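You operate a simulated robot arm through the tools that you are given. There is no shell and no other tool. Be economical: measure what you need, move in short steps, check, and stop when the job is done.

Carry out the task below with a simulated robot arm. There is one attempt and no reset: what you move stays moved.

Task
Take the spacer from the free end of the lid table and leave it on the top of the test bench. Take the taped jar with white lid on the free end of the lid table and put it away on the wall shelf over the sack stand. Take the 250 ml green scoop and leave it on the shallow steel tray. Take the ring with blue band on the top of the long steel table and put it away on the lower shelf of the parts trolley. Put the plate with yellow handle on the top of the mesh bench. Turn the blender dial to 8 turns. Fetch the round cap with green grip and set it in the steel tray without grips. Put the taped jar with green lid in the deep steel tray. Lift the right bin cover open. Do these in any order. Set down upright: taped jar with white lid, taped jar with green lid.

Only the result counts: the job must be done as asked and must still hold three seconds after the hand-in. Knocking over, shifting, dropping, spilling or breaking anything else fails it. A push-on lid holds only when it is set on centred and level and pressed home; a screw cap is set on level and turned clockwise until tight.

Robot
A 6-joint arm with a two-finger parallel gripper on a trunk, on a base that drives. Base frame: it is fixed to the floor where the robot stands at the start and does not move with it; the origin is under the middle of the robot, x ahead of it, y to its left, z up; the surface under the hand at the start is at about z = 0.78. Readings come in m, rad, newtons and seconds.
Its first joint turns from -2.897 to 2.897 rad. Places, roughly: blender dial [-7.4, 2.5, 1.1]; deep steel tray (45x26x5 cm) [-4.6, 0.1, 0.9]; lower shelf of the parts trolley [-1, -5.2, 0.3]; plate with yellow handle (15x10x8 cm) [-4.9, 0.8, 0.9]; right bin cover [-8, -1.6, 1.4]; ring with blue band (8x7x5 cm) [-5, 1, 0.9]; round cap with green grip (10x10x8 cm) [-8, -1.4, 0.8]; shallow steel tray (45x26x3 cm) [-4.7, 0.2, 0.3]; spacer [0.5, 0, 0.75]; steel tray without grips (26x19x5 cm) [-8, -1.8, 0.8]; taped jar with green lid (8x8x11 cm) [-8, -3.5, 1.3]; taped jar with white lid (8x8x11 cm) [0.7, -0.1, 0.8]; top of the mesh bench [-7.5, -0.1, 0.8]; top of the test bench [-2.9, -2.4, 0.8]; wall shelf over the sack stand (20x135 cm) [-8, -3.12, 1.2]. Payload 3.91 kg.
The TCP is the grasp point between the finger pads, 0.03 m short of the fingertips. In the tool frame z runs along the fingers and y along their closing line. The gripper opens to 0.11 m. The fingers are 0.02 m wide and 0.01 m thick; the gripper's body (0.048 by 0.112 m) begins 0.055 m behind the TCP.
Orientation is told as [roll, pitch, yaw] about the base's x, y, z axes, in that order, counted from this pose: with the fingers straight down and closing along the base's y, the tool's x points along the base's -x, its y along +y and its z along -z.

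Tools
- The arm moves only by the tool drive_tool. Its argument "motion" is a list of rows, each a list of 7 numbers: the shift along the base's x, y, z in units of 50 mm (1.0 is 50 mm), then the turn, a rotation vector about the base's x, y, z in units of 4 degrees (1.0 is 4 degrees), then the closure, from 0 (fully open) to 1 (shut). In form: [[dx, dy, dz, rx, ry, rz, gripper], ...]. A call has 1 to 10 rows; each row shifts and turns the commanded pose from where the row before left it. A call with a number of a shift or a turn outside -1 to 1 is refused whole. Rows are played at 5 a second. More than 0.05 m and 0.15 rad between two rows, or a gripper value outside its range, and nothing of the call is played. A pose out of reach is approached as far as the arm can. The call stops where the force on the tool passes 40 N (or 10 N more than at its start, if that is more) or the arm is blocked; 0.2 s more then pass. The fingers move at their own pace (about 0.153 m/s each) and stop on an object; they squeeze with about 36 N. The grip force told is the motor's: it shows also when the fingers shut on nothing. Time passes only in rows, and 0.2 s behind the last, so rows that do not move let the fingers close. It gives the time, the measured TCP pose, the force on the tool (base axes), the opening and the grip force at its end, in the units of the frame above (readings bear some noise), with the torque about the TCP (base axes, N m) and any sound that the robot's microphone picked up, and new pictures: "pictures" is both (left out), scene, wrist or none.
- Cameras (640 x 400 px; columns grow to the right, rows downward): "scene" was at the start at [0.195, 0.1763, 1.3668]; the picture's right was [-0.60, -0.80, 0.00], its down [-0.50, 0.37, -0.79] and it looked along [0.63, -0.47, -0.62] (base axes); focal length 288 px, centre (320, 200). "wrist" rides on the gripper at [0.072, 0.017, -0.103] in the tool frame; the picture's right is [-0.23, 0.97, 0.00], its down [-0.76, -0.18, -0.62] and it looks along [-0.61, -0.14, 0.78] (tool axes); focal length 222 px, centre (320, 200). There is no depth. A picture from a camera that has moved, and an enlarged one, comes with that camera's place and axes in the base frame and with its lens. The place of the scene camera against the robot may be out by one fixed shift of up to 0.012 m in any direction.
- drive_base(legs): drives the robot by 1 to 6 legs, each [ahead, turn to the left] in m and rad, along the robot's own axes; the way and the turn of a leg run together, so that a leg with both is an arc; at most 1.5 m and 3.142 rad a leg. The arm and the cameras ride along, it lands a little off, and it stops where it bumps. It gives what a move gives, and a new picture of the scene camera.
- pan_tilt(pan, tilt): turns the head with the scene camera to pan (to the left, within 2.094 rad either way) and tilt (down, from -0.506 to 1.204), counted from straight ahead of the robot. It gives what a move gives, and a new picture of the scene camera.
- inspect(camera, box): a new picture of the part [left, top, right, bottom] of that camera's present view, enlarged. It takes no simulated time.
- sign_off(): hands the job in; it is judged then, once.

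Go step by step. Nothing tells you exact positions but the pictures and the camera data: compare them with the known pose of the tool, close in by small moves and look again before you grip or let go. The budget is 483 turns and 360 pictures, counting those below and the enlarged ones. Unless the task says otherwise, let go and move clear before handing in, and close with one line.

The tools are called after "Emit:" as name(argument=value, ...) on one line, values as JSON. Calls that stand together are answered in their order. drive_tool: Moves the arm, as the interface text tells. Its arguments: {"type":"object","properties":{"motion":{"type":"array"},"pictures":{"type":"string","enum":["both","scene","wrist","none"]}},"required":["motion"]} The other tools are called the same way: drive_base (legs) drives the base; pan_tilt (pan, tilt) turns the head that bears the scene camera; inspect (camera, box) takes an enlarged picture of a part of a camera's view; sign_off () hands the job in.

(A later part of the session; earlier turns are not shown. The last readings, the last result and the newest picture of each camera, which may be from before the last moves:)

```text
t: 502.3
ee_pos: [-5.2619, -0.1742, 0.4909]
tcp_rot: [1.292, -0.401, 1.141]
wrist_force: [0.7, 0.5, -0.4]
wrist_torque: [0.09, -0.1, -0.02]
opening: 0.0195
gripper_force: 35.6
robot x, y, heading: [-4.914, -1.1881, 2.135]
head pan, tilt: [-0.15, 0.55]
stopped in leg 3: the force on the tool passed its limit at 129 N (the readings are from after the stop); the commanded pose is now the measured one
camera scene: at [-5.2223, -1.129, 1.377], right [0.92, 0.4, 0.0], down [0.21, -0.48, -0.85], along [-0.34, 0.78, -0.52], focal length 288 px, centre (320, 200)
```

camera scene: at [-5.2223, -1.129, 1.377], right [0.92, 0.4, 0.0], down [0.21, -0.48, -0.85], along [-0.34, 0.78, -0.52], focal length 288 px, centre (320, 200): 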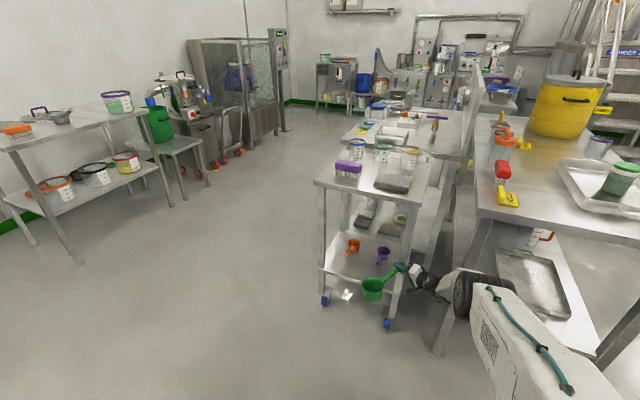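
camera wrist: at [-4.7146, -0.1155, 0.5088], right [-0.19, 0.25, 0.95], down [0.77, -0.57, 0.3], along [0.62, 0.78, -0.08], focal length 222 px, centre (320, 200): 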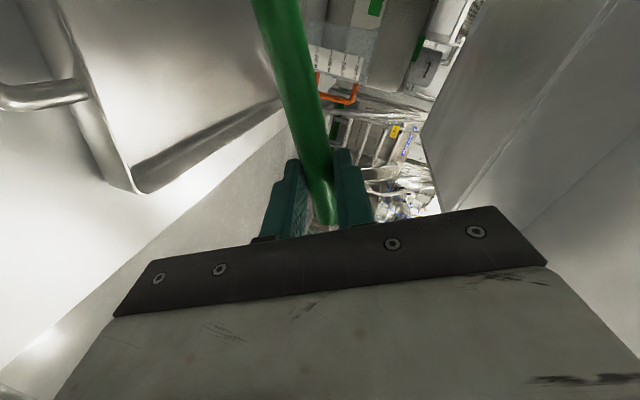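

Something was touched: 129 N while swinging by the cart and table leg. I'll back straight out along the same path and check what was contacted.

Emit:
drive_base(legs=[[-0.35, 0]])

Emit:
inspect(camera="scene", box=[280, 140, 600, 340])

```text
t: 504.6
ee_pos: [-5.0852, -0.462, 0.492]
tcp_rot: [1.292, -0.399, 1.146]
wrist_force: [-0.2, 0.3, -1.4]
wrist_torque: [0.12, -0.07, 0.02]
opening: 0.0189
gripper_force: 35.4
robot x, y, heading: [-4.7317, -1.4761, 2.139]
head pan, tilt: [-0.15, 0.55]
camera scene: at [-5.0402, -1.4171, 1.377], right [0.91, 0.41, 0.0], down [0.21, -0.48, -0.85], along [-0.35, 0.78, -0.52], focal length 288 px, centre (320, 200)
```

scene: 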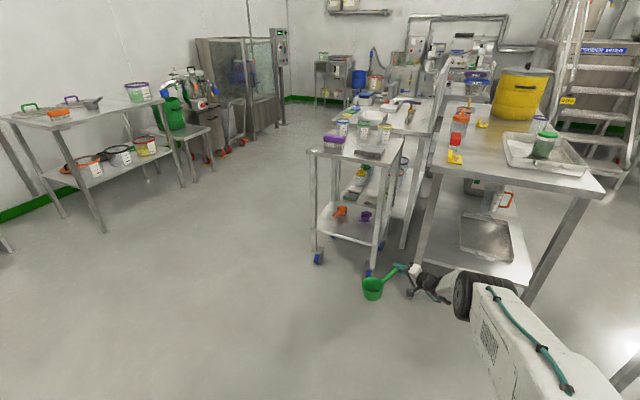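

```text
2.00 times, centred on (440, 240) of scene
camera zoom: at [-5.0402, -1.4171, 1.377], right [0.91, 0.41, 0.0], down [0.21, -0.48, -0.85], along [-0.35, 0.78, -0.52], focal length 576 px, centre (80, 120)
```

zoom: 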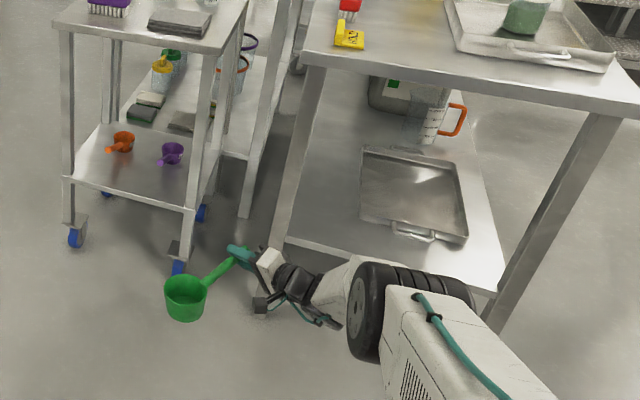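

Checking positions, the cart feet and table shelf are within about a centimetre of where they were, so nothing moved. I'll swing the arm to the right and yaw the tool before re-approaching.

Emit:
drive_tool(motion=[[0.9, 0, 0, 0, 0, -1, 1], [0.9, 0, 0, 0, 0, -1, 1], [0.9, 0, 0, 0, 0, -1, 1], [0.9, 0, 0, 0, 0, -1, 1], [0.9, 0, 0, 0, 0, -1, 1], [0.9, 0, 0, 0, 0, -1, 1], [0.9, 0, 0, 0, 0, -1, 1], [0.9, 0, 0, 0, 0, -1, 1], [0.9, 0, 0, 0, 0, -1, 1], [0.5, 0, 0, 0, 0, -1, 1]], pictures="none")

Emit:
drive_tool(motion=[[0, 0, 0, 0, 0, -1, 1], [0, 0, 0, 0, 0, -1, 1], [0, 0, 0, 0, 0, -1, 1], [0, 0, 0, 0, 0, -1, 1], [0, 0, 0, 0, 0, -1, 1], [0, 0, 0, 0, 0, -1, 1], [0, 0, 0, 0, 0, -1, 1], [0, 0, 0, 0, 0, -1, 1], [0, 0, 0, 0, 0, -1, 1], [0, 0, 0, 0, 0, 0, 1]], pictures="scene")

```text
t: 506.8
ee_pos: [-4.6535, -0.4615, 0.4894]
tcp_rot: [1.293, -0.399, 0.447]
wrist_force: [-0.7, -0.1, -0.6]
wrist_torque: [0.02, -0.12, 0.01]
opening: 0.0193
gripper_force: 35.9
robot x, y, heading: [-4.7294, -1.4709, 2.136]
head pan, tilt: [-0.15, 0.55]
```

```text
t: 508.9
ee_pos: [-4.6402, -0.4615, 0.4905]
tcp_rot: [1.291, -0.393, 0.049]
wrist_force: [0.1, -0.6, -1.5]
wrist_torque: [-0.01, -0.12, 0.0]
opening: 0.0193
gripper_force: 35.8
out of reach, approached as far as the arm can: row 6, 7, 8, 9
robot x, y, heading: [-4.732, -1.4768, 2.139]
head pan, tilt: [-0.15, 0.55]
camera scene: at [-5.0401, -1.4171, 1.377], right [0.91, 0.41, 0.0], down [0.21, -0.48, -0.85], along [-0.35, 0.78, -0.52], focal length 288 px, centre (320, 200)
```

scene: 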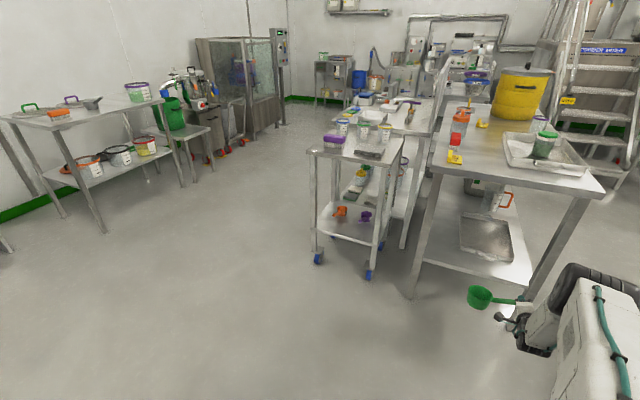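

I'll shift the tool further right, then drive forward diagonally so it enters between the legs.

Emit:
drive_tool(motion=[[0.9, 0, 0, 0, 0, 0, 1], [0.9, 0, 0, 0, 0, 0, 1], [0.9, 0, 0, 0, 0, 0, 1], [0.9, 0, 0, 0, 0, 0, 1], [0.6, 0, 0, 0, 0, 0, 1]], pictures="none")

Emit:
drive_base(legs=[[0.3, 0]])

Emit:
pan_tilt(pan=-0.55, tilt=0.65)

```text
t: 510.1
ee_pos: [-4.4296, -0.4582, 0.4976]
tcp_rot: [1.299, -0.397, 0.046]
wrist_force: [0.3, -0.1, -1.0]
wrist_torque: [-0.06, -0.12, -0.02]
opening: 0.0191
gripper_force: 36.0
robot x, y, heading: [-4.7314, -1.4735, 2.14]
head pan, tilt: [-0.15, 0.55]
```

```text
t: 512.2
ee_pos: [-4.5892, -0.2057, 0.4959]
tcp_rot: [1.296, -0.398, 0.047]
wrist_force: [0.0, 0.6, -2.3]
wrist_torque: [-0.03, -0.14, 0.0]
opening: 0.0191
gripper_force: 35.7
robot x, y, heading: [-4.8931, -1.2195, 2.134]
head pan, tilt: [-0.15, 0.55]
camera scene: at [-5.2012, -1.1629, 1.3772], right [0.91, 0.41, 0.0], down [0.21, -0.48, -0.85], along [-0.35, 0.78, -0.52], focal length 288 px, centre (320, 200)
```

scene: 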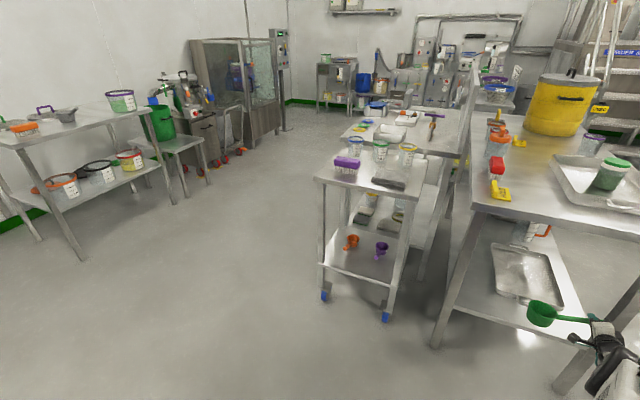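

```text
t: 513.1
ee_pos: [-4.5881, -0.2048, 0.497]
tcp_rot: [1.3, -0.398, 0.046]
wrist_force: [0.0, 0.0, -1.1]
wrist_torque: [-0.02, -0.14, -0.04]
opening: 0.0192
gripper_force: 35.9
robot x, y, heading: [-4.8927, -1.2216, 2.139]
head pan, tilt: [-0.55, 0.649]
camera scene: at [-5.1666, -1.1581, 1.3684], right [1.0, 0.02, 0.0], down [0.01, -0.6, -0.8], along [-0.01, 0.8, -0.6], focal length 288 px, centre (320, 200)
```

scene: 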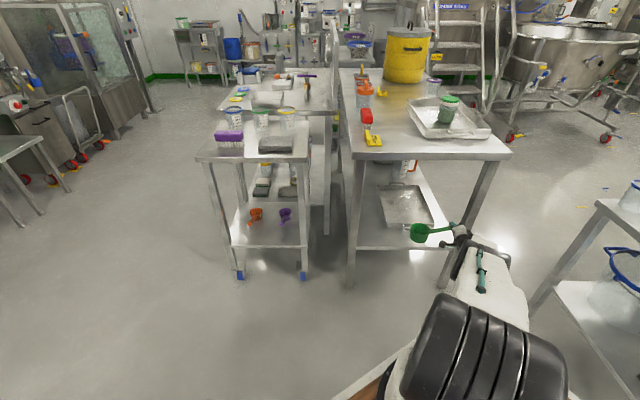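

The hand is close to the right leg, so I'll shift left, yaw a little right, and go forward.

Emit:
drive_tool(motion=[[-0.4, 0, 0, 0, 0, -1, 1], [-0.2, 0, 0, 0, 0, -1, 1], [0, 0, 0, 0, 0, -1, 1], [0, 0, 0, 0, 0, 0, 1]], pictures="none")

Emit:
drive_base(legs=[[0.1, 0]])

Emit:
drive_tool(motion=[[0.2, 0.3, -0.1, 0, 0, 0, 1], [0.2, 0.4, -0.1, 0, 0, 0, 1], [0.2, 0.4, -0.1, 0, 0, 0, 1], [0, 0, 0, 0, 0, 0, 1]])

```text
t: 514.1
ee_pos: [-4.6202, -0.2052, 0.4964]
tcp_rot: [1.298, -0.398, -0.164]
wrist_force: [-0.2, 0.9, -1.0]
wrist_torque: [-0.02, -0.13, 0.01]
opening: 0.0192
gripper_force: 35.7
robot x, y, heading: [-4.8952, -1.2227, 2.137]
head pan, tilt: [-0.55, 0.649]
```

```text
t: 515.2
ee_pos: [-4.6735, -0.1216, 0.4962]
tcp_rot: [1.297, -0.399, -0.164]
wrist_force: [0.1, -0.9, -1.5]
wrist_torque: [-0.09, -0.1, 0.01]
opening: 0.0191
gripper_force: 36.0
robot x, y, heading: [-4.9464, -1.1388, 2.136]
head pan, tilt: [-0.55, 0.649]
camera scene: at [-5.2203, -1.0745, 1.3682], right [1.0, 0.02, 0.0], down [0.01, -0.6, -0.8], along [-0.01, 0.8, -0.6], focal length 288 px, centre (320, 200)
```

scene: 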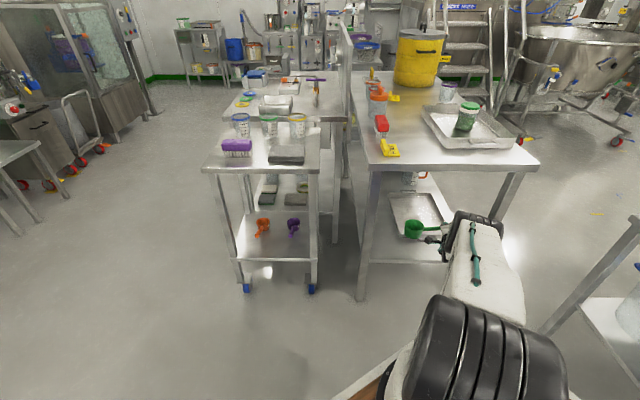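

```text
t: 516.4
ee_pos: [-4.6497, -0.0633, 0.552]
tcp_rot: [1.369, -0.42, -0.186]
wrist_force: [-0.4, -0.3, -1.7]
wrist_torque: [-0.06, -0.09, -0.01]
opening: 0.0191
gripper_force: 36.0
out of reach, approached as far as the arm can: row 2, 3
robot x, y, heading: [-4.9483, -1.1379, 2.142]
head pan, tilt: [-0.55, 0.649]
stopped in row 4: the arm was blocked; the commanded pose is now the measured one
camera scene: at [-5.2206, -1.0751, 1.3682], right [1.0, 0.02, 0.0], down [0.01, -0.6, -0.8], along [-0.01, 0.8, -0.6], focal length 288 px, centre (320, 200)
camera wrist: at [-4.7465, -0.1433, 0.559], right [-0.14, 0.23, 0.96], down [0.58, -0.77, 0.26], along [0.8, 0.6, -0.02], focal length 222 px, centre (320, 200)
```

scene: 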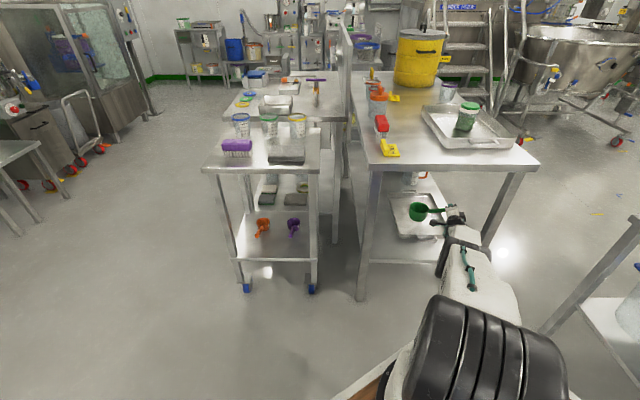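
wrist: 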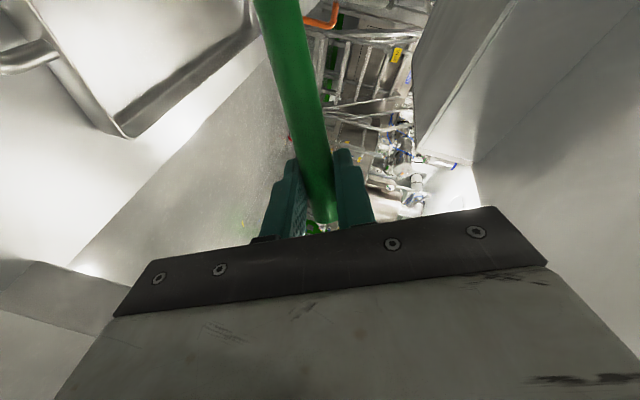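

The arm is at full stretch here, so the base must be nearer and more square. I'll retract, back out, and re-approach with the base turned closer to north.

Emit:
drive_tool(motion=[[-0.3, -0.8, -0.3, -0.5, 0, 0, 1], [-0.4, -0.8, -0.3, -0.5, 0, 0, 1], [-0.6, -0.7, -0.3, 0, 0, 0.5, 1], [-0.6, -0.7, -0.1, 0, 0, 0.5, 1], [-0.8, -0.5, 0, 0, 0, 0.5, 1], [-0.8, -0.5, 0, 0, 0, 0.5, 1], [-0.6, -0.5, 0, 0, 0, 0.5, 1], [0, 0, 0, 0, 0, 0, 1]], pictures="none")

Emit:
drive_base(legs=[[-0.25, 0], [0, -0.36]])

```text
t: 518.2
ee_pos: [-4.8532, -0.2887, 0.5003]
tcp_rot: [1.289, -0.43, 0.02]
wrist_force: [0.5, -0.3, -1.4]
wrist_torque: [-0.04, -0.16, 0.02]
opening: 0.0188
gripper_force: 35.8
robot x, y, heading: [-4.9489, -1.1397, 2.136]
head pan, tilt: [-0.55, 0.649]
```

```text
t: 521.1
ee_pos: [-4.4259, -0.5858, 0.5011]
tcp_rot: [1.288, -0.429, -0.341]
wrist_force: [-0.6, -0.2, 0.3]
wrist_torque: [-0.08, -0.12, 0.0]
opening: 0.0186
gripper_force: 35.5
robot x, y, heading: [-4.8142, -1.3425, 1.774]
head pan, tilt: [-0.55, 0.649]
camera scene: at [-5.0446, -1.1926, 1.3682], right [0.94, -0.34, 0.0], down [-0.2, -0.57, -0.8], along [0.27, 0.75, -0.6], focal length 288 px, centre (320, 200)
```

scene: 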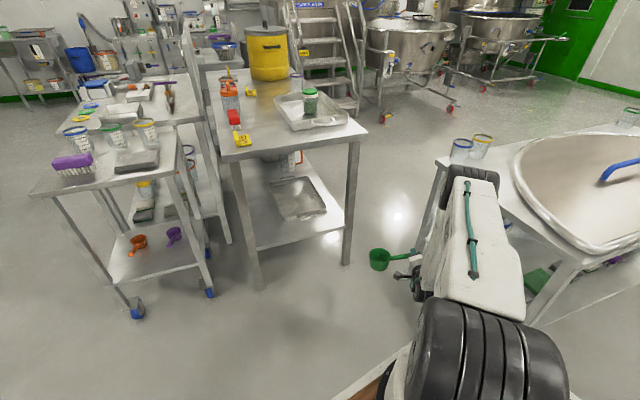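

The elbow is near the trough table, so I'll swing the arm left to centre before driving in.

Emit:
drive_tool(motion=[[-0.8, 0.2, 0, 0, 0, 0.5, 1], [-0.8, 0.3, 0, 0, 0, 0.5, 1], [-0.8, 0.5, 0, 0, 0, 0.5, 1], [-0.8, 0.5, -0.1, 0, 0, 0.5, 1], [0, 0.5, -0.1, 0, 0, 0, 1], [0, 0.5, -0.2, 0, 0, 0, 1], [0, 0, 0, 0, 0, 0, 1]], pictures="none")

Emit:
drive_base(legs=[[0.33, 0]])

```text
t: 522.7
ee_pos: [-4.5009, -0.5116, 0.4791]
tcp_rot: [1.289, -0.427, -0.188]
wrist_force: [-0.2, -0.7, -0.7]
wrist_torque: [-0.03, -0.09, 0.0]
opening: 0.0189
gripper_force: 35.7
out of reach, approached as far as the arm can: row 1, 2, 3, 4, 5, 6
robot x, y, heading: [-4.8165, -1.3479, 1.777]
head pan, tilt: [-0.55, 0.649]
```

```text
t: 524.9
ee_pos: [-4.5693, -0.1829, 0.4793]
tcp_rot: [1.291, -0.426, -0.188]
wrist_force: [-0.8, 0.2, -1.3]
wrist_torque: [-0.07, -0.11, 0.03]
opening: 0.019
gripper_force: 36.3
robot x, y, heading: [-4.8818, -1.0172, 1.776]
head pan, tilt: [-0.55, 0.649]
camera scene: at [-5.1125, -0.8631, 1.3682], right [0.94, -0.34, 0.0], down [-0.21, -0.57, -0.8], along [0.27, 0.75, -0.6], focal length 288 px, centre (320, 200)
```

scene: 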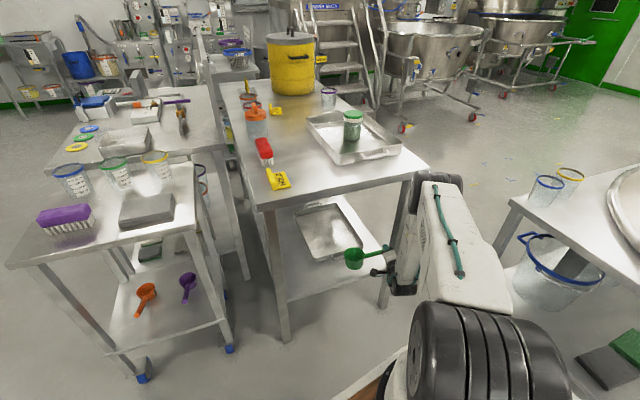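

The arm sits right of the tool, so I'll shift left away from the right leg, then inspect.

Emit:
drive_tool(motion=[[-0.5, 0, 0, 0, 0, 0.5, 1], [-0.5, 0, 0, 0, 0, 0.5, 1], [-0.5, 0.2, 0, 0, 0, 0.5, 1], [-0.5, 0.3, 0, 0, 0, 0.5, 1], [0, 0, 0, 0, 0, 0, 1]])

Emit:
inspect(camera="scene", box=[240, 130, 520, 320])

```text
t: 526.1
ee_pos: [-4.6667, -0.1591, 0.4785]
tcp_rot: [1.288, -0.424, -0.039]
wrist_force: [0.2, 0.1, -1.1]
wrist_torque: [-0.03, -0.11, -0.02]
opening: 0.019
gripper_force: 36.0
robot x, y, heading: [-4.8817, -1.018, 1.77]
head pan, tilt: [-0.55, 0.649]
camera scene: at [-5.1125, -0.8631, 1.3682], right [0.94, -0.34, 0.0], down [-0.21, -0.57, -0.8], along [0.27, 0.75, -0.6], focal length 288 px, centre (320, 200)
camera wrist: at [-4.7554, -0.2489, 0.4905], right [-0.17, 0.28, 0.95], down [0.67, -0.68, 0.31], along [0.73, 0.68, -0.07], focal length 222 px, centre (320, 200)
```

scene: 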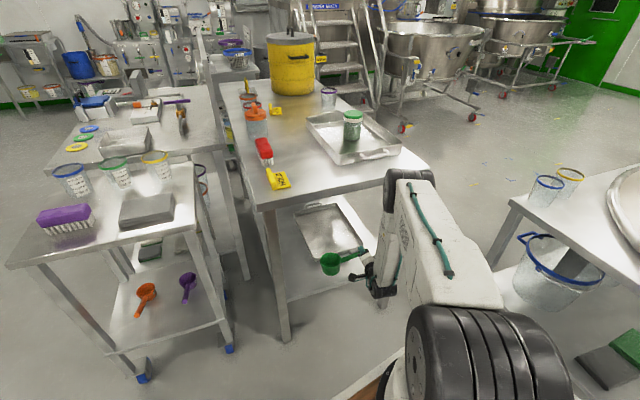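
wrist: 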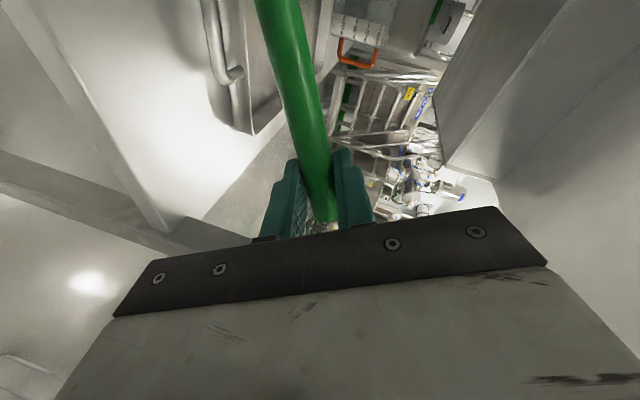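

```text
2.11 times, centred on (380, 225) of scene
camera zoom: at [-5.1125, -0.8631, 1.3682], right [0.94, -0.34, 0.0], down [-0.21, -0.57, -0.8], along [0.27, 0.75, -0.6], focal length 607 px, centre (194, 147)
```

zoom: 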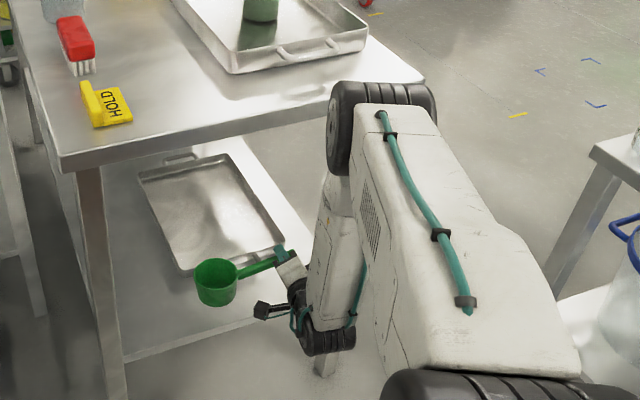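

From the south the reach is too deep. From the east side the tray is only about 10 cm from the table edge, so I'll back out, raise the arm and go round.

Emit:
drive_base(legs=[[-0.45, 0]])

Emit:
drive_tool(motion=[[0, 0, 0.9, 0, 0, 0, 1], [0, 0, 0.9, 0, 0, 0, 1], [0, 0, 0.9, 0, 0, 0, 1], [0, 0, 0.9, 0, 0, 0, 1], [0, 0, 0.9, 0, 0, 0, 1], [0, 0, 0.9, 0, 0, 0, 1], [0, 0, 0.9, 0, 0, 0, 1], [0, 0, 0.9, 0, 0, 0, 1], [0, 0, 0.9, 0, 0, 0, 1], [0, -0.3, 0.9, 0, 0, 0, 1]], pictures="none")

Emit:
drive_tool(motion=[[0, -0.3, 0.9, 0, 0, 0, 1], [0, -0.3, 0.9, 0, 0, 0, 1], [0, -0.3, 0.9, 0, 0, 0, 1], [0, -0.3, 0.5, 0, 0, 0, 1], [0, 0, 0, 0, 0, 0, 1]], pictures="scene")

```text
t: 528.8
ee_pos: [-4.5764, -0.5959, 0.4781]
tcp_rot: [1.289, -0.425, -0.044]
wrist_force: [0.2, -0.3, -1.8]
wrist_torque: [-0.02, -0.12, 0.0]
opening: 0.019
gripper_force: 36.2
robot x, y, heading: [-4.7905, -1.4537, 1.777]
head pan, tilt: [-0.55, 0.649]
camera scene: at [-5.0225, -1.2997, 1.3682], right [0.94, -0.34, 0.0], down [-0.21, -0.57, -0.8], along [0.27, 0.75, -0.6], focal length 288 px, centre (320, 200)
```

scene: 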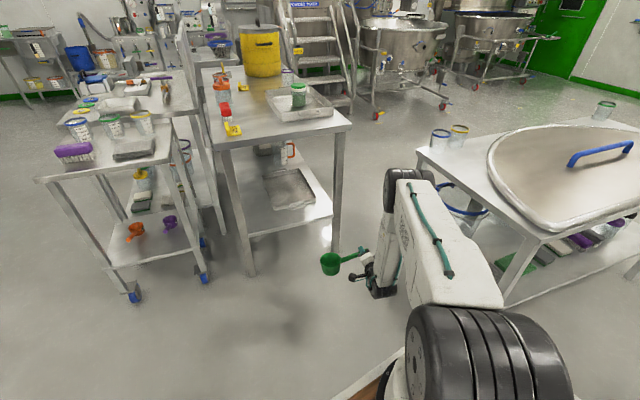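

```text
t: 531.0
ee_pos: [-4.5754, -0.6114, 0.9274]
tcp_rot: [1.292, -0.423, -0.042]
wrist_force: [0.3, 0.2, -2.1]
wrist_torque: [0.0, -0.14, -0.04]
opening: 0.0188
gripper_force: 36.0
robot x, y, heading: [-4.7911, -1.4552, 1.772]
head pan, tilt: [-0.55, 0.649]
```

```text
t: 532.2
ee_pos: [-4.5784, -0.6706, 1.0877]
tcp_rot: [1.292, -0.425, -0.042]
wrist_force: [0.2, -0.4, -0.9]
wrist_torque: [-0.02, -0.13, 0.0]
opening: 0.0189
gripper_force: 36.3
robot x, y, heading: [-4.7915, -1.4534, 1.77]
head pan, tilt: [-0.55, 0.649]
camera scene: at [-5.0225, -1.2997, 1.3682], right [0.94, -0.34, 0.0], down [-0.21, -0.57, -0.8], along [0.27, 0.75, -0.6], focal length 288 px, centre (320, 200)
```

scene: 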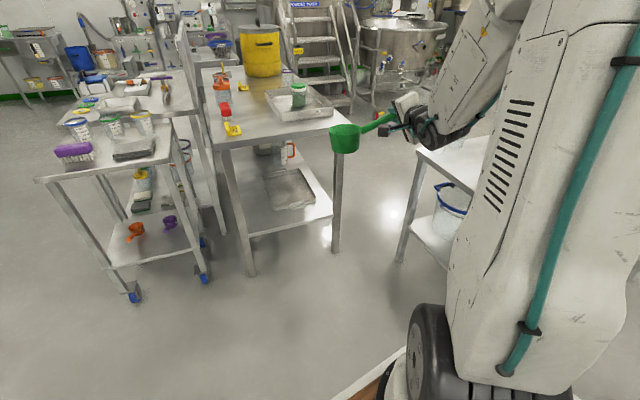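

Now I'll drive round to the east side again, with the scoop held high.

Emit:
drive_base(legs=[[0, -1.79], [1.3, 0], [1.32, 0], [0, 1.59], [0.87, 0], [0.87, 0]])

Emit:
drive_base(legs=[[0, 1.571], [0.9, 0]])

Emit:
pan_tilt(pan=-0.1, tilt=0.6)

```text
t: 561.8
ee_pos: [-1.7398, 0.931, 1.0874]
tcp_rot: [1.288, -0.424, -0.257]
wrist_force: [-0.2, 0.3, -1.9]
wrist_torque: [-0.08, -0.12, 0.01]
opening: 0.0186
gripper_force: 35.9
robot x, y, heading: [-2.1125, 0.2132, 1.564]
head pan, tilt: [-0.55, 0.649]
camera scene: at [-2.3056, 0.409, 1.3682], right [0.85, -0.53, 0.0], down [-0.32, -0.51, -0.8], along [0.42, 0.67, -0.6], focal length 288 px, centre (320, 200)
```

scene: 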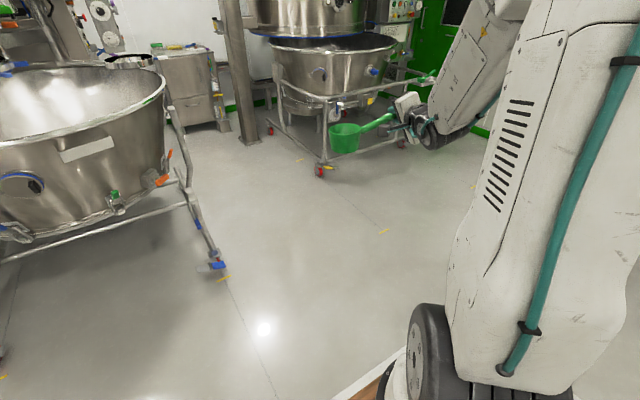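

```text
t: 570.3
ee_pos: [-3.7392, 0.5707, 1.0878]
tcp_rot: [1.289, -0.424, 1.337]
wrist_force: [-0.2, 0.0, -0.7]
wrist_torque: [0.1, -0.1, -0.02]
opening: 0.0187
gripper_force: 35.7
robot x, y, heading: [-3.0126, 0.2122, -3.131]
head pan, tilt: [-0.55, 0.649]
camera scene: at [-3.2175, 0.013, 1.3682], right [0.51, 0.86, 0.0], down [0.52, -0.31, -0.8], along [-0.68, 0.41, -0.6], focal length 288 px, centre (320, 200)
```

scene: 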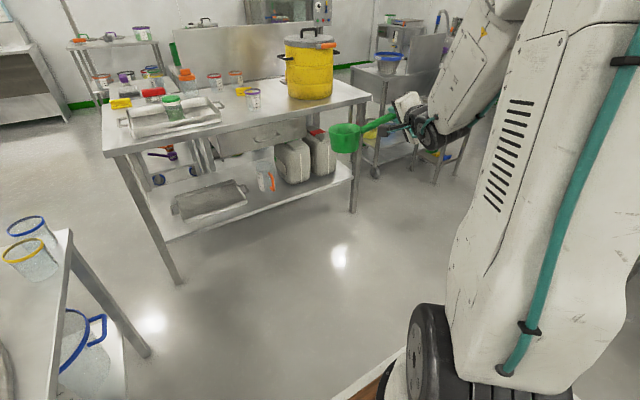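

```text
t: 571.2
ee_pos: [-3.74, 0.5708, 1.0872]
tcp_rot: [1.289, -0.424, 1.337]
wrist_force: [-0.2, -0.5, -0.8]
wrist_torque: [0.13, -0.06, 0.0]
opening: 0.019
gripper_force: 35.9
robot x, y, heading: [-3.0125, 0.2098, -3.13]
head pan, tilt: [-0.099, 0.6]
camera scene: at [-3.231, -0.0236, 1.3725], right [0.09, 1.0, 0.0], down [0.56, -0.05, -0.82], along [-0.82, 0.07, -0.57], focal length 288 px, centre (320, 200)
```

scene: 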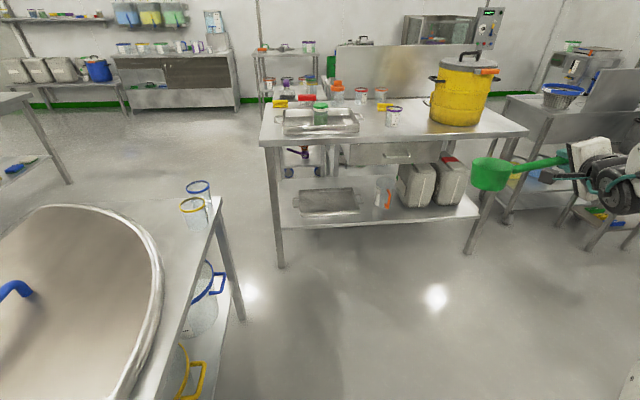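

I'm on the east side. I'll lower the arm here in the open to just above tray height, pointing west.

Emit:
drive_tool(motion=[[-0.5, -0.45, -0.7, 0, 0, 0.46, 1], [-0.5, -0.45, -0.7, 0, 0, 0.46, 1], [-0.5, -0.45, -0.7, 0, 0, 0.46, 1], [-0.5, -0.45, -0.7, 0, 0, 0.46, 1], [-0.5, -0.45, -0.7, 0, 0, 0.46, 1], [-0.5, -0.45, -0.7, 0, 0, 0.46, 1], [-0.5, -0.45, -0.7, 0, 0, 0.46, 1], [-0.5, -0.45, -0.7, 0, 0, 0.46, 1], [-0.5, -0.45, -0.7, 0, 0, 0.46, 1], [-0.5, -0.45, -0.7, 0, 0, 0.46, 1]], pictures="none")

Emit:
drive_tool(motion=[[0, 0, -0.8, 0, 0, 0, 1], [0, 0, -0.8, 0, 0, 0, 1], [0, 0, -0.8, 0, 0, 0, 1], [0, 0, -0.8, 0, 0, 0, 1], [0, 0, -0.8, 0, 0, 0, 1], [0, 0, -0.5, 0, 0, 0, 1], [0, 0, 0, 0, 0, 0, 1]])

```text
t: 573.4
ee_pos: [-3.9781, 0.391, 0.7402]
tcp_rot: [1.294, -0.42, 1.667]
wrist_force: [-0.3, 0.9, -0.4]
wrist_torque: [0.1, -0.06, -0.02]
opening: 0.0188
gripper_force: 35.8
out of reach, approached as far as the arm can: row 5, 6, 7, 8, 9
robot x, y, heading: [-3.0098, 0.2097, -3.133]
head pan, tilt: [-0.099, 0.6]
```

```text
t: 575.0
ee_pos: [-3.9785, 0.3984, 0.5186]
tcp_rot: [1.289, -0.421, 1.669]
wrist_force: [0.8, 0.0, -0.6]
wrist_torque: [0.16, -0.03, 0.0]
opening: 0.0189
gripper_force: 35.9
out of reach, approached as far as the arm can: row 1, 5
robot x, y, heading: [-3.0111, 0.2085, -3.127]
head pan, tilt: [-0.099, 0.6]
camera scene: at [-3.2311, -0.0237, 1.3725], right [0.09, 1.0, 0.0], down [0.56, -0.05, -0.82], along [-0.82, 0.07, -0.57], focal length 288 px, centre (320, 200)
camera wrist: at [-3.8764, 0.3244, 0.5312], right [-0.25, -0.2, 0.95], down [0.58, 0.75, 0.31], along [-0.78, 0.62, -0.07], focal length 222 px, centre (320, 200)
```

scene: 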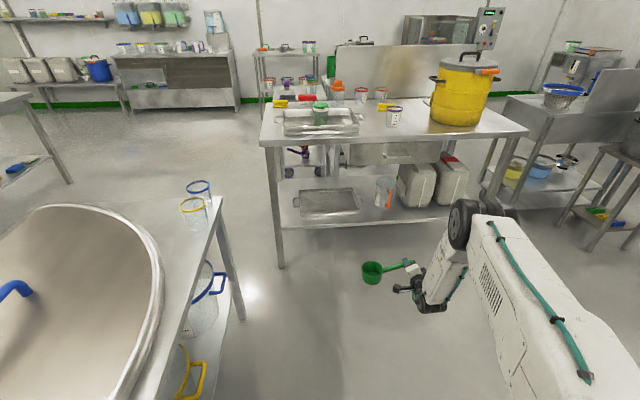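
wrist: 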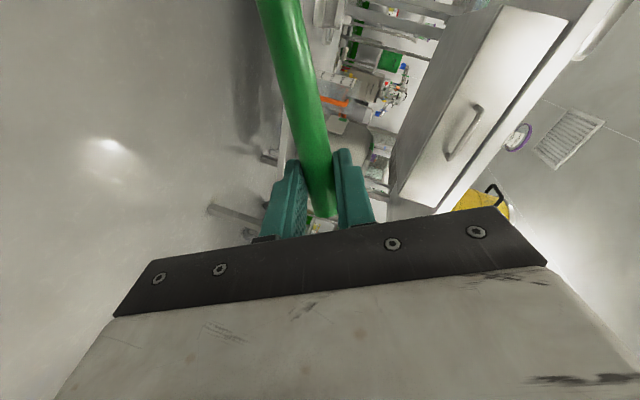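

I'll turn slightly left and drive in 0.5 m toward the table.

Emit:
drive_base(legs=[[0, 0.05], [0.48, 0]])

Emit:
inspect(camera="wrist", box=[0, 0, 640, 240])

```text
t: 578.3
ee_pos: [-4.4702, 0.3145, 0.5187]
tcp_rot: [1.291, -0.42, 1.723]
wrist_force: [0.4, -0.1, -0.5]
wrist_torque: [0.12, -0.04, 0.02]
opening: 0.0188
gripper_force: 36.4
robot x, y, heading: [-3.4967, 0.1858, -3.075]
head pan, tilt: [-0.099, 0.6]
camera scene: at [-3.7003, -0.0655, 1.3725], right [0.03, 1.0, 0.0], down [0.56, -0.02, -0.82], along [-0.82, 0.03, -0.57], focal length 288 px, centre (320, 200)
```

scene: 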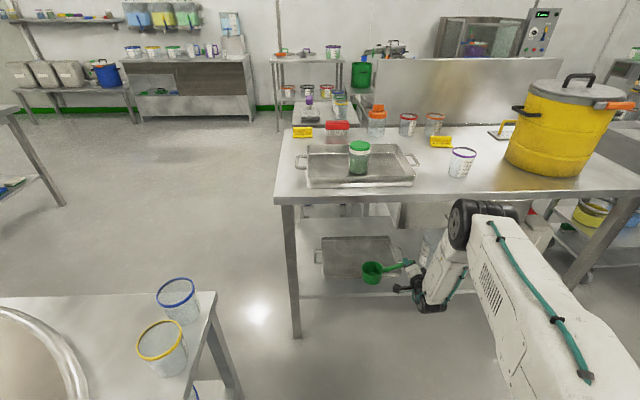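

```text
1.00 times, centred on (320, 120) of wrist (not enlarged: the box is as wide or as high as the picture)
camera zoom: at [-4.3633, 0.2461, 0.5314], right [-0.24, -0.21, 0.95], down [0.53, 0.79, 0.31], along [-0.81, 0.58, -0.07], focal length 222 px, centre (320, 280)
```

zoom: 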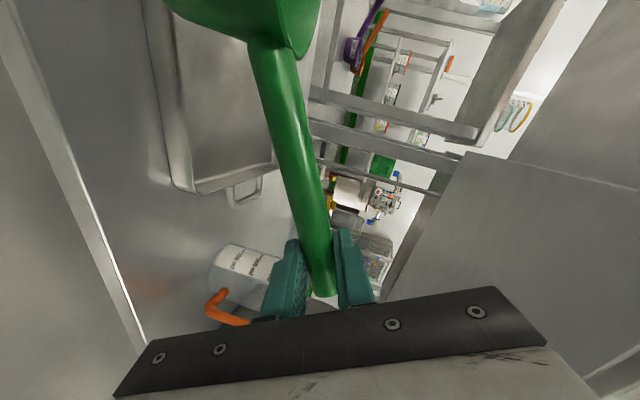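

The tray's near wall is at x of about -4.58, and the bowl is on line (y about 0.19). I'll drive 5 cm and stretch the arm out and down gradually.

Emit:
drive_base(legs=[[0.055, 0]])

Emit:
drive_tool(motion=[[-0.4, 0, -0.1, 0, 0, 0, 1], [-0.4, 0, -0.1, 0, 0, 0, 1], [-0.4, 0, -0.1, 0, 0, 0, 1], [-0.4, 0, -0.1, 0, 0, 0, 1], [0, 0, 0, 0, 0, 0, 1]])

```text
t: 579.2
ee_pos: [-4.5249, 0.3105, 0.519]
tcp_rot: [1.289, -0.42, 1.724]
wrist_force: [-0.1, 0.5, -0.4]
wrist_torque: [0.12, -0.04, 0.01]
opening: 0.0189
gripper_force: 35.8
robot x, y, heading: [-3.548, 0.1784, -3.077]
head pan, tilt: [-0.099, 0.6]
camera scene: at [-3.7543, -0.069, 1.3725], right [0.03, 1.0, 0.0], down [0.56, -0.02, -0.82], along [-0.82, 0.03, -0.57], focal length 288 px, centre (320, 200)
```

scene: 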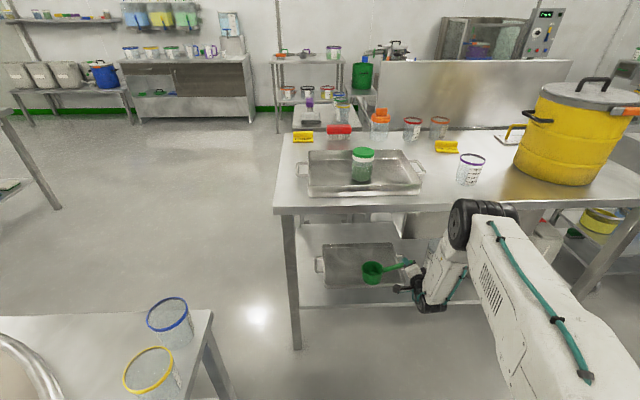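

```text
t: 580.4
ee_pos: [-4.6027, 0.3098, 0.5007]
tcp_rot: [1.29, -0.421, 1.723]
wrist_force: [0.2, -0.3, -1.0]
wrist_torque: [0.12, -0.01, 0.02]
opening: 0.0191
gripper_force: 36.1
robot x, y, heading: [-3.5451, 0.1829, -3.074]
head pan, tilt: [-0.099, 0.6]
camera scene: at [-3.7544, -0.069, 1.3725], right [0.03, 1.0, 0.0], down [0.56, -0.02, -0.82], along [-0.82, 0.03, -0.57], focal length 288 px, centre (320, 200)
camera wrist: at [-4.4967, 0.2425, 0.5125], right [-0.24, -0.21, 0.95], down [0.53, 0.79, 0.31], along [-0.81, 0.58, -0.07], focal length 222 px, centre (320, 200)
```

scene: 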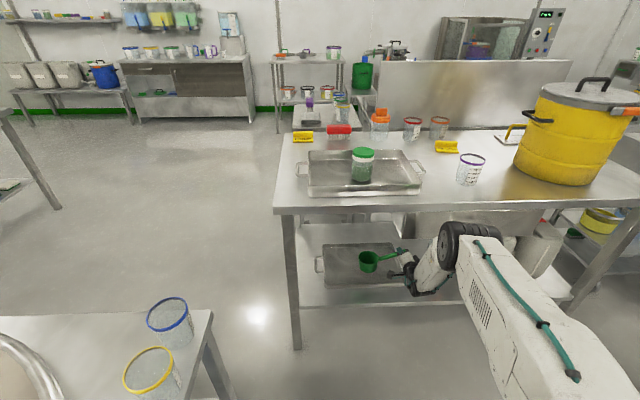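
wrist: 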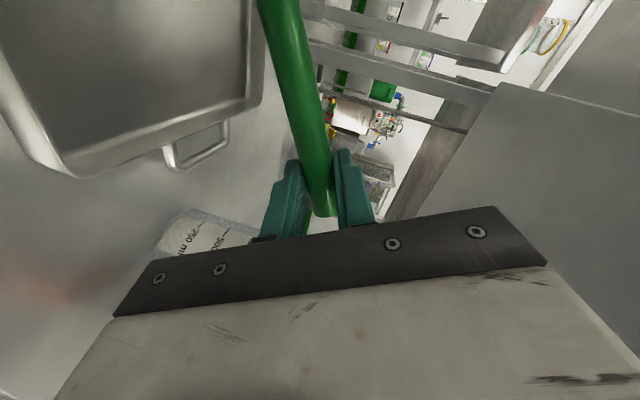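

Good, the bowl is over the tray. I'll go a little further in and down.

Emit:
drive_tool(motion=[[-0.4, 0, -0.2, 0, 0, 0, 1], [-0.4, 0, -0.3, 0, 0, 0, 1], [-0.2, 0, -0.4, 0, 0, 0, 1], [0, 0, 0, 0, 0, 0, 1]])

Emit:
inspect(camera="scene", box=[290, 200, 490, 325])

```text
t: 581.4
ee_pos: [-4.6547, 0.3095, 0.4544]
tcp_rot: [1.29, -0.423, 1.725]
wrist_force: [-0.1, -0.3, -0.6]
wrist_torque: [0.11, 0.0, -0.02]
opening: 0.0187
gripper_force: 35.8
robot x, y, heading: [-3.5483, 0.1799, -3.075]
head pan, tilt: [-0.099, 0.6]
camera scene: at [-3.7544, -0.069, 1.3725], right [0.03, 1.0, 0.0], down [0.56, -0.02, -0.82], along [-0.82, 0.03, -0.57], focal length 288 px, centre (320, 200)
camera wrist: at [-4.5468, 0.2416, 0.4668], right [-0.24, -0.21, 0.95], down [0.53, 0.79, 0.31], along [-0.81, 0.58, -0.07], focal length 222 px, centre (320, 200)
```

scene: 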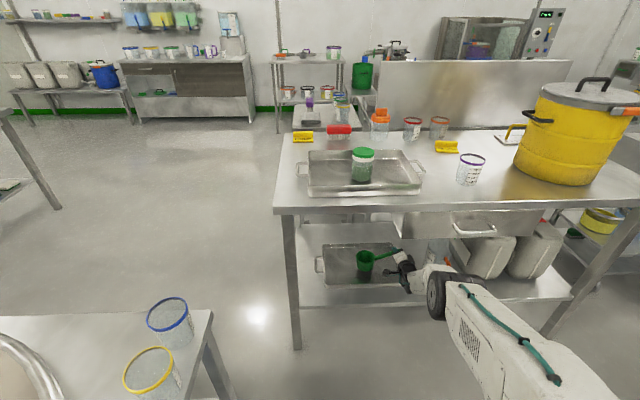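
wrist: 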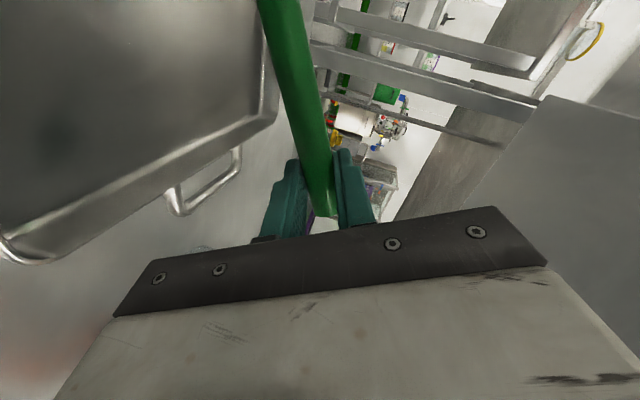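

```text
3.20 times, centred on (390, 262) of scene
camera zoom: at [-3.7544, -0.069, 1.3725], right [0.03, 1.0, 0.0], down [0.56, -0.02, -0.82], along [-0.82, 0.03, -0.57], focal length 922 px, centre (96, 0)
```

zoom: 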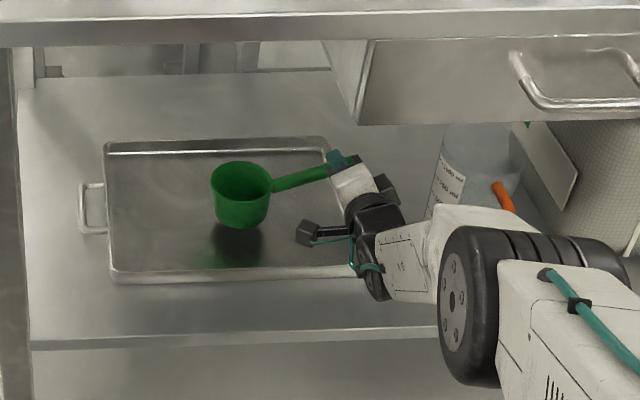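

The bowl is right over the tray's middle. I'll lower to contact.

Emit:
drive_tool(motion=[[0, 0, -0.4, 0, 0, 0, 1], [0, 0, -0.2, 0, 0, 0, 1], [0, 0, -0.1, 0, 0, 0, 1], [0, 0, -0.1, 0, 0, 0, 1], [0, 0, -0.1, 0, 0, 0, 1], [0, 0, -0.1, 0, 0, 0, 1], [0, 0, -0.1, 0, 0, 0, 1]], pictures="none")

Emit:
inspect(camera="scene", box=[290, 200, 490, 325])

```text
t: 583.0
ee_pos: [-4.6332, 0.307, 0.4212]
tcp_rot: [1.293, -0.42, 1.722]
wrist_force: [-1.9, 3.5, 8.8]
wrist_torque: [-0.78, 0.38, -0.34]
opening: 0.0197
gripper_force: 36.0
out of reach, approached as far as the arm can: row 1, 2, 3, 4, 5, 6, 7
robot x, y, heading: [-3.5468, 0.1761, -3.08]
head pan, tilt: [-0.099, 0.6]
```

```text
3.20 times, centred on (390, 262) of scene
camera zoom: at [-3.7539, -0.069, 1.3726], right [0.03, 1.0, 0.0], down [0.56, -0.02, -0.83], along [-0.82, 0.03, -0.56], focal length 922 px, centre (96, 0)
```

zoom: 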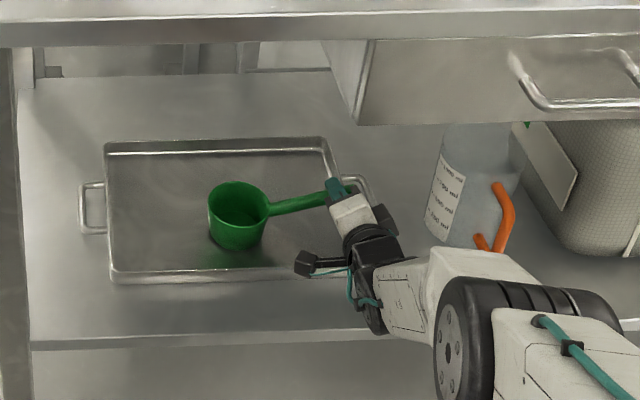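

Contact, with the bowl on the tray. I'll release gently.

Emit:
drive_tool(motion=[[0, 0, 0, 0, 0, 0, 0.7], [0, 0, 0, 0, 0, 0, 0.6], [0, 0, 0, 0, 0, 0, 0.6]], pictures="wrist")

Emit:
inspect(camera="scene", box=[290, 200, 490, 325])

```text
t: 583.8
ee_pos: [-4.6314, 0.306, 0.4195]
tcp_rot: [1.289, -0.421, 1.724]
wrist_force: [0.0, -0.2, 0.0]
wrist_torque: [0.01, 0.02, 0.01]
opening: 0.044
gripper_force: 0.0
robot x, y, heading: [-3.5462, 0.1808, -3.079]
head pan, tilt: [-0.099, 0.6]
camera wrist: at [-4.5253, 0.2391, 0.4322], right [-0.24, -0.21, 0.95], down [0.53, 0.79, 0.31], along [-0.81, 0.58, -0.07], focal length 222 px, centre (320, 200)
```

wrist: 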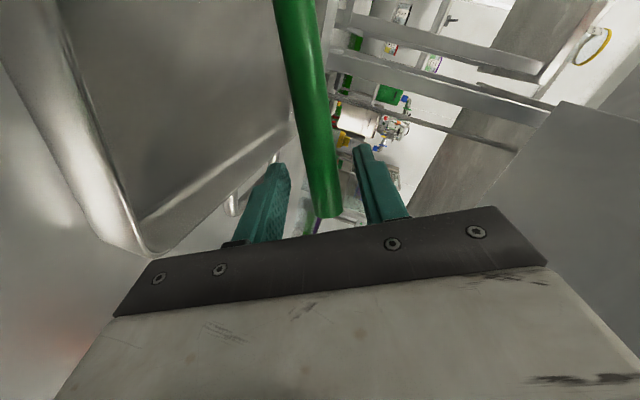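

```text
3.20 times, centred on (390, 262) of scene
camera zoom: at [-3.7543, -0.069, 1.3725], right [0.03, 1.0, 0.0], down [0.56, -0.02, -0.82], along [-0.82, 0.03, -0.57], focal length 922 px, centre (96, 0)
```

zoom: 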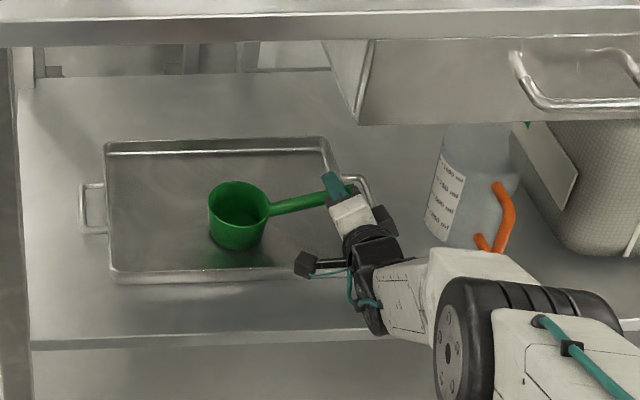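

The scoop stands in the tray. I'll withdraw along the tool axis, then back away.

Emit:
drive_tool(motion=[[0.4, 0, 0.1, 0, 0, 0, 0.6], [0.6, 0, 0.17, 0, 0, 0, 0.6], [0.8, 0, 0.2, 0, 0, 0, 0.6], [0.8, 0, 0.2, 0, 0, 0, 0.6], [0, 0, 0, 0, 0, 0, 0.6]])

```text
t: 585.0
ee_pos: [-4.5004, 0.3048, 0.454]
tcp_rot: [1.289, -0.422, 1.728]
wrist_force: [-0.7, 0.1, 0.5]
wrist_torque: [-0.01, 0.03, 0.01]
opening: 0.0439
gripper_force: 0.1
robot x, y, heading: [-3.547, 0.1788, -3.075]
head pan, tilt: [-0.099, 0.6]
camera scene: at [-3.7543, -0.069, 1.3725], right [0.03, 1.0, 0.0], down [0.56, -0.02, -0.82], along [-0.82, 0.03, -0.57], focal length 288 px, centre (320, 200)
camera wrist: at [-4.3938, 0.2374, 0.4664], right [-0.24, -0.21, 0.95], down [0.53, 0.79, 0.31], along [-0.81, 0.58, -0.07], focal length 222 px, centre (320, 200)
```

scene: 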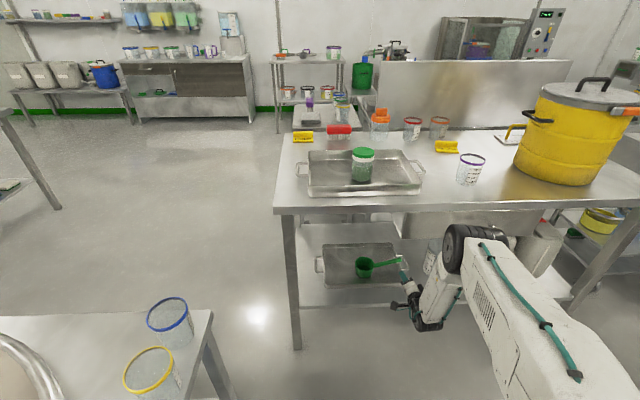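
wrist: 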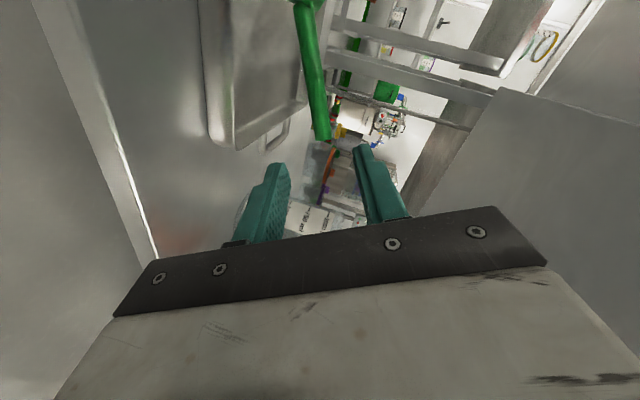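

The scoop is delivered. Next is the plate with the yellow handle: I'll back off, raise the arm and return the tool to vertical with its closing line along x.

Emit:
drive_base(legs=[[-0.45, 0]])

Emit:
drive_tool(motion=[[0, 0, 0.8, 0, 0, 0, 0], [0, 0, 0.8, 0, 0, 0, 0], [0, 0, 0.8, 0, 0, 0, 0], [0, 0, 0.8, 0, 0, 0, 0], [0.2, 0, 0.8, -0.988, -0.156, 0, 0], [0.2, 0, 0.8, -0.988, -0.156, 0, 0], [0.2, 0, 0.8, -0.988, -0.156, 0, 0], [0.2, 0, 0.8, -0.988, -0.156, 0, 0], [0.2, 0, 0.8, -0.988, -0.156, 0, 0], [0.2, 0, 0.8, -0.988, -0.156, 0, 0]], pictures="none")

Emit:
drive_tool(motion=[[0.2, 0, 0.8, 0.156, -0.988, 0, 0], [0.2, 0, 0.8, 0.156, -0.988, 0, 0], [0.2, 0, 0.8, 0.156, -0.988, 0, 0], [0.2, 0, 0.8, 0.156, -0.988, 0, 0], [0.2, 0, 0.6, 0.156, -0.988, 0, 0], [0.2, 0, 0.6, 0.156, -0.988, 0, 0], [0.2, 0, 0.6, 0.156, -0.988, 0, 0], [0.2, 0, 0.6, 0.156, -0.988, 0, 0], [0, 0, 0.6, 0.156, -0.988, 0, 0], [0, 0, 0, 0.156, -0.988, 0, 0]], pictures="none")

Emit:
drive_tool(motion=[[0, 0, 0, 0.156, -0.988, 0, 0], [0, 0, 0, 0.156, -0.988, 0, 0], [0, 0, 0, 0.156, -0.988, 0, 0], [0, 0, 0, 0.156, -0.988, 0, 0], [0, 0, 0, 0.156, -0.988, 0, 0], [0, 0, 0, 0.156, -0.988, 0, 0], [0, 0, 0, 0.156, -0.988, -0.5, 0], [0, 0, 0, 0.156, -0.988, -0.9, 0], [0, 0, 0, 0.08, -0.5, -0.9, 0], [0, 0, 0, 0, 0, 0, 0]], pictures="scene")

```text
t: 587.8
ee_pos: [-4.0451, 0.3345, 0.4533]
tcp_rot: [1.29, -0.421, 1.727]
wrist_force: [0.2, -0.4, 0.1]
wrist_torque: [0.01, 0.05, 0.01]
opening: 0.0441
gripper_force: 0.0
robot x, y, heading: [-3.092, 0.2066, -3.079]
head pan, tilt: [-0.099, 0.6]
camera scene: at [-3.2984, -0.0391, 1.3725], right [0.04, 1.0, 0.0], down [0.56, -0.02, -0.82], along [-0.82, 0.03, -0.57], focal length 288 px, centre (320, 200)
```

scene: 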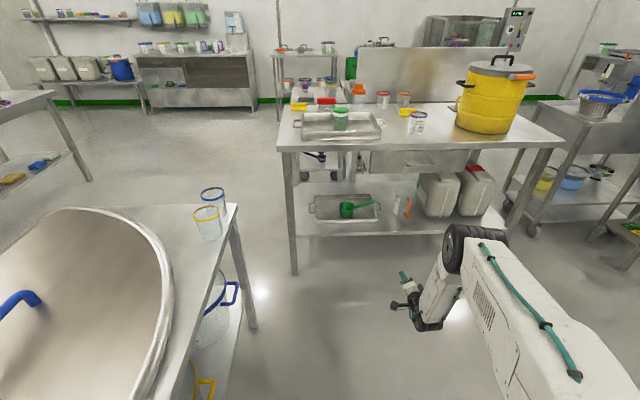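

```text
t: 590.0
ee_pos: [-3.9852, 0.3332, 0.8549]
tcp_rot: [1.29, -0.001, 1.727]
wrist_force: [0.0, 0.4, -0.7]
wrist_torque: [-0.01, 0.0, 0.02]
opening: 0.1099
gripper_force: 0.0
robot x, y, heading: [-3.0913, 0.2075, -3.078]
head pan, tilt: [-0.099, 0.6]
```

```text
t: 592.2
ee_pos: [-3.905, 0.3341, 1.1622]
tcp_rot: [0.592, -0.002, 1.725]
wrist_force: [-0.7, -0.3, -1.0]
wrist_torque: [0.0, -0.02, 0.0]
opening: 0.1099
gripper_force: 0.0
robot x, y, heading: [-3.0901, 0.2045, -3.076]
head pan, tilt: [-0.099, 0.6]
```

```text
t: 594.4
ee_pos: [-3.9048, 0.3356, 1.1645]
tcp_rot: [-0.001, -0.01, 1.567]
wrist_force: [-0.4, 0.3, -0.3]
wrist_torque: [-0.02, -0.04, 0.03]
opening: 0.11
gripper_force: 0.1
robot x, y, heading: [-3.0916, 0.2084, -3.075]
head pan, tilt: [-0.099, 0.6]
camera scene: at [-3.2983, -0.0391, 1.3725], right [0.04, 1.0, 0.0], down [0.56, -0.02, -0.83], along [-0.82, 0.03, -0.56], focal length 288 px, centre (320, 200)
```

scene: 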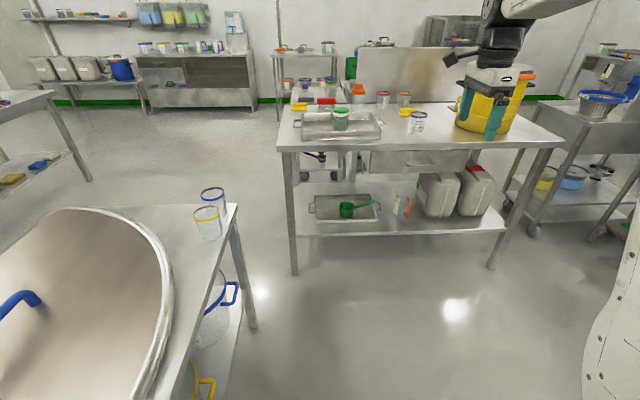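

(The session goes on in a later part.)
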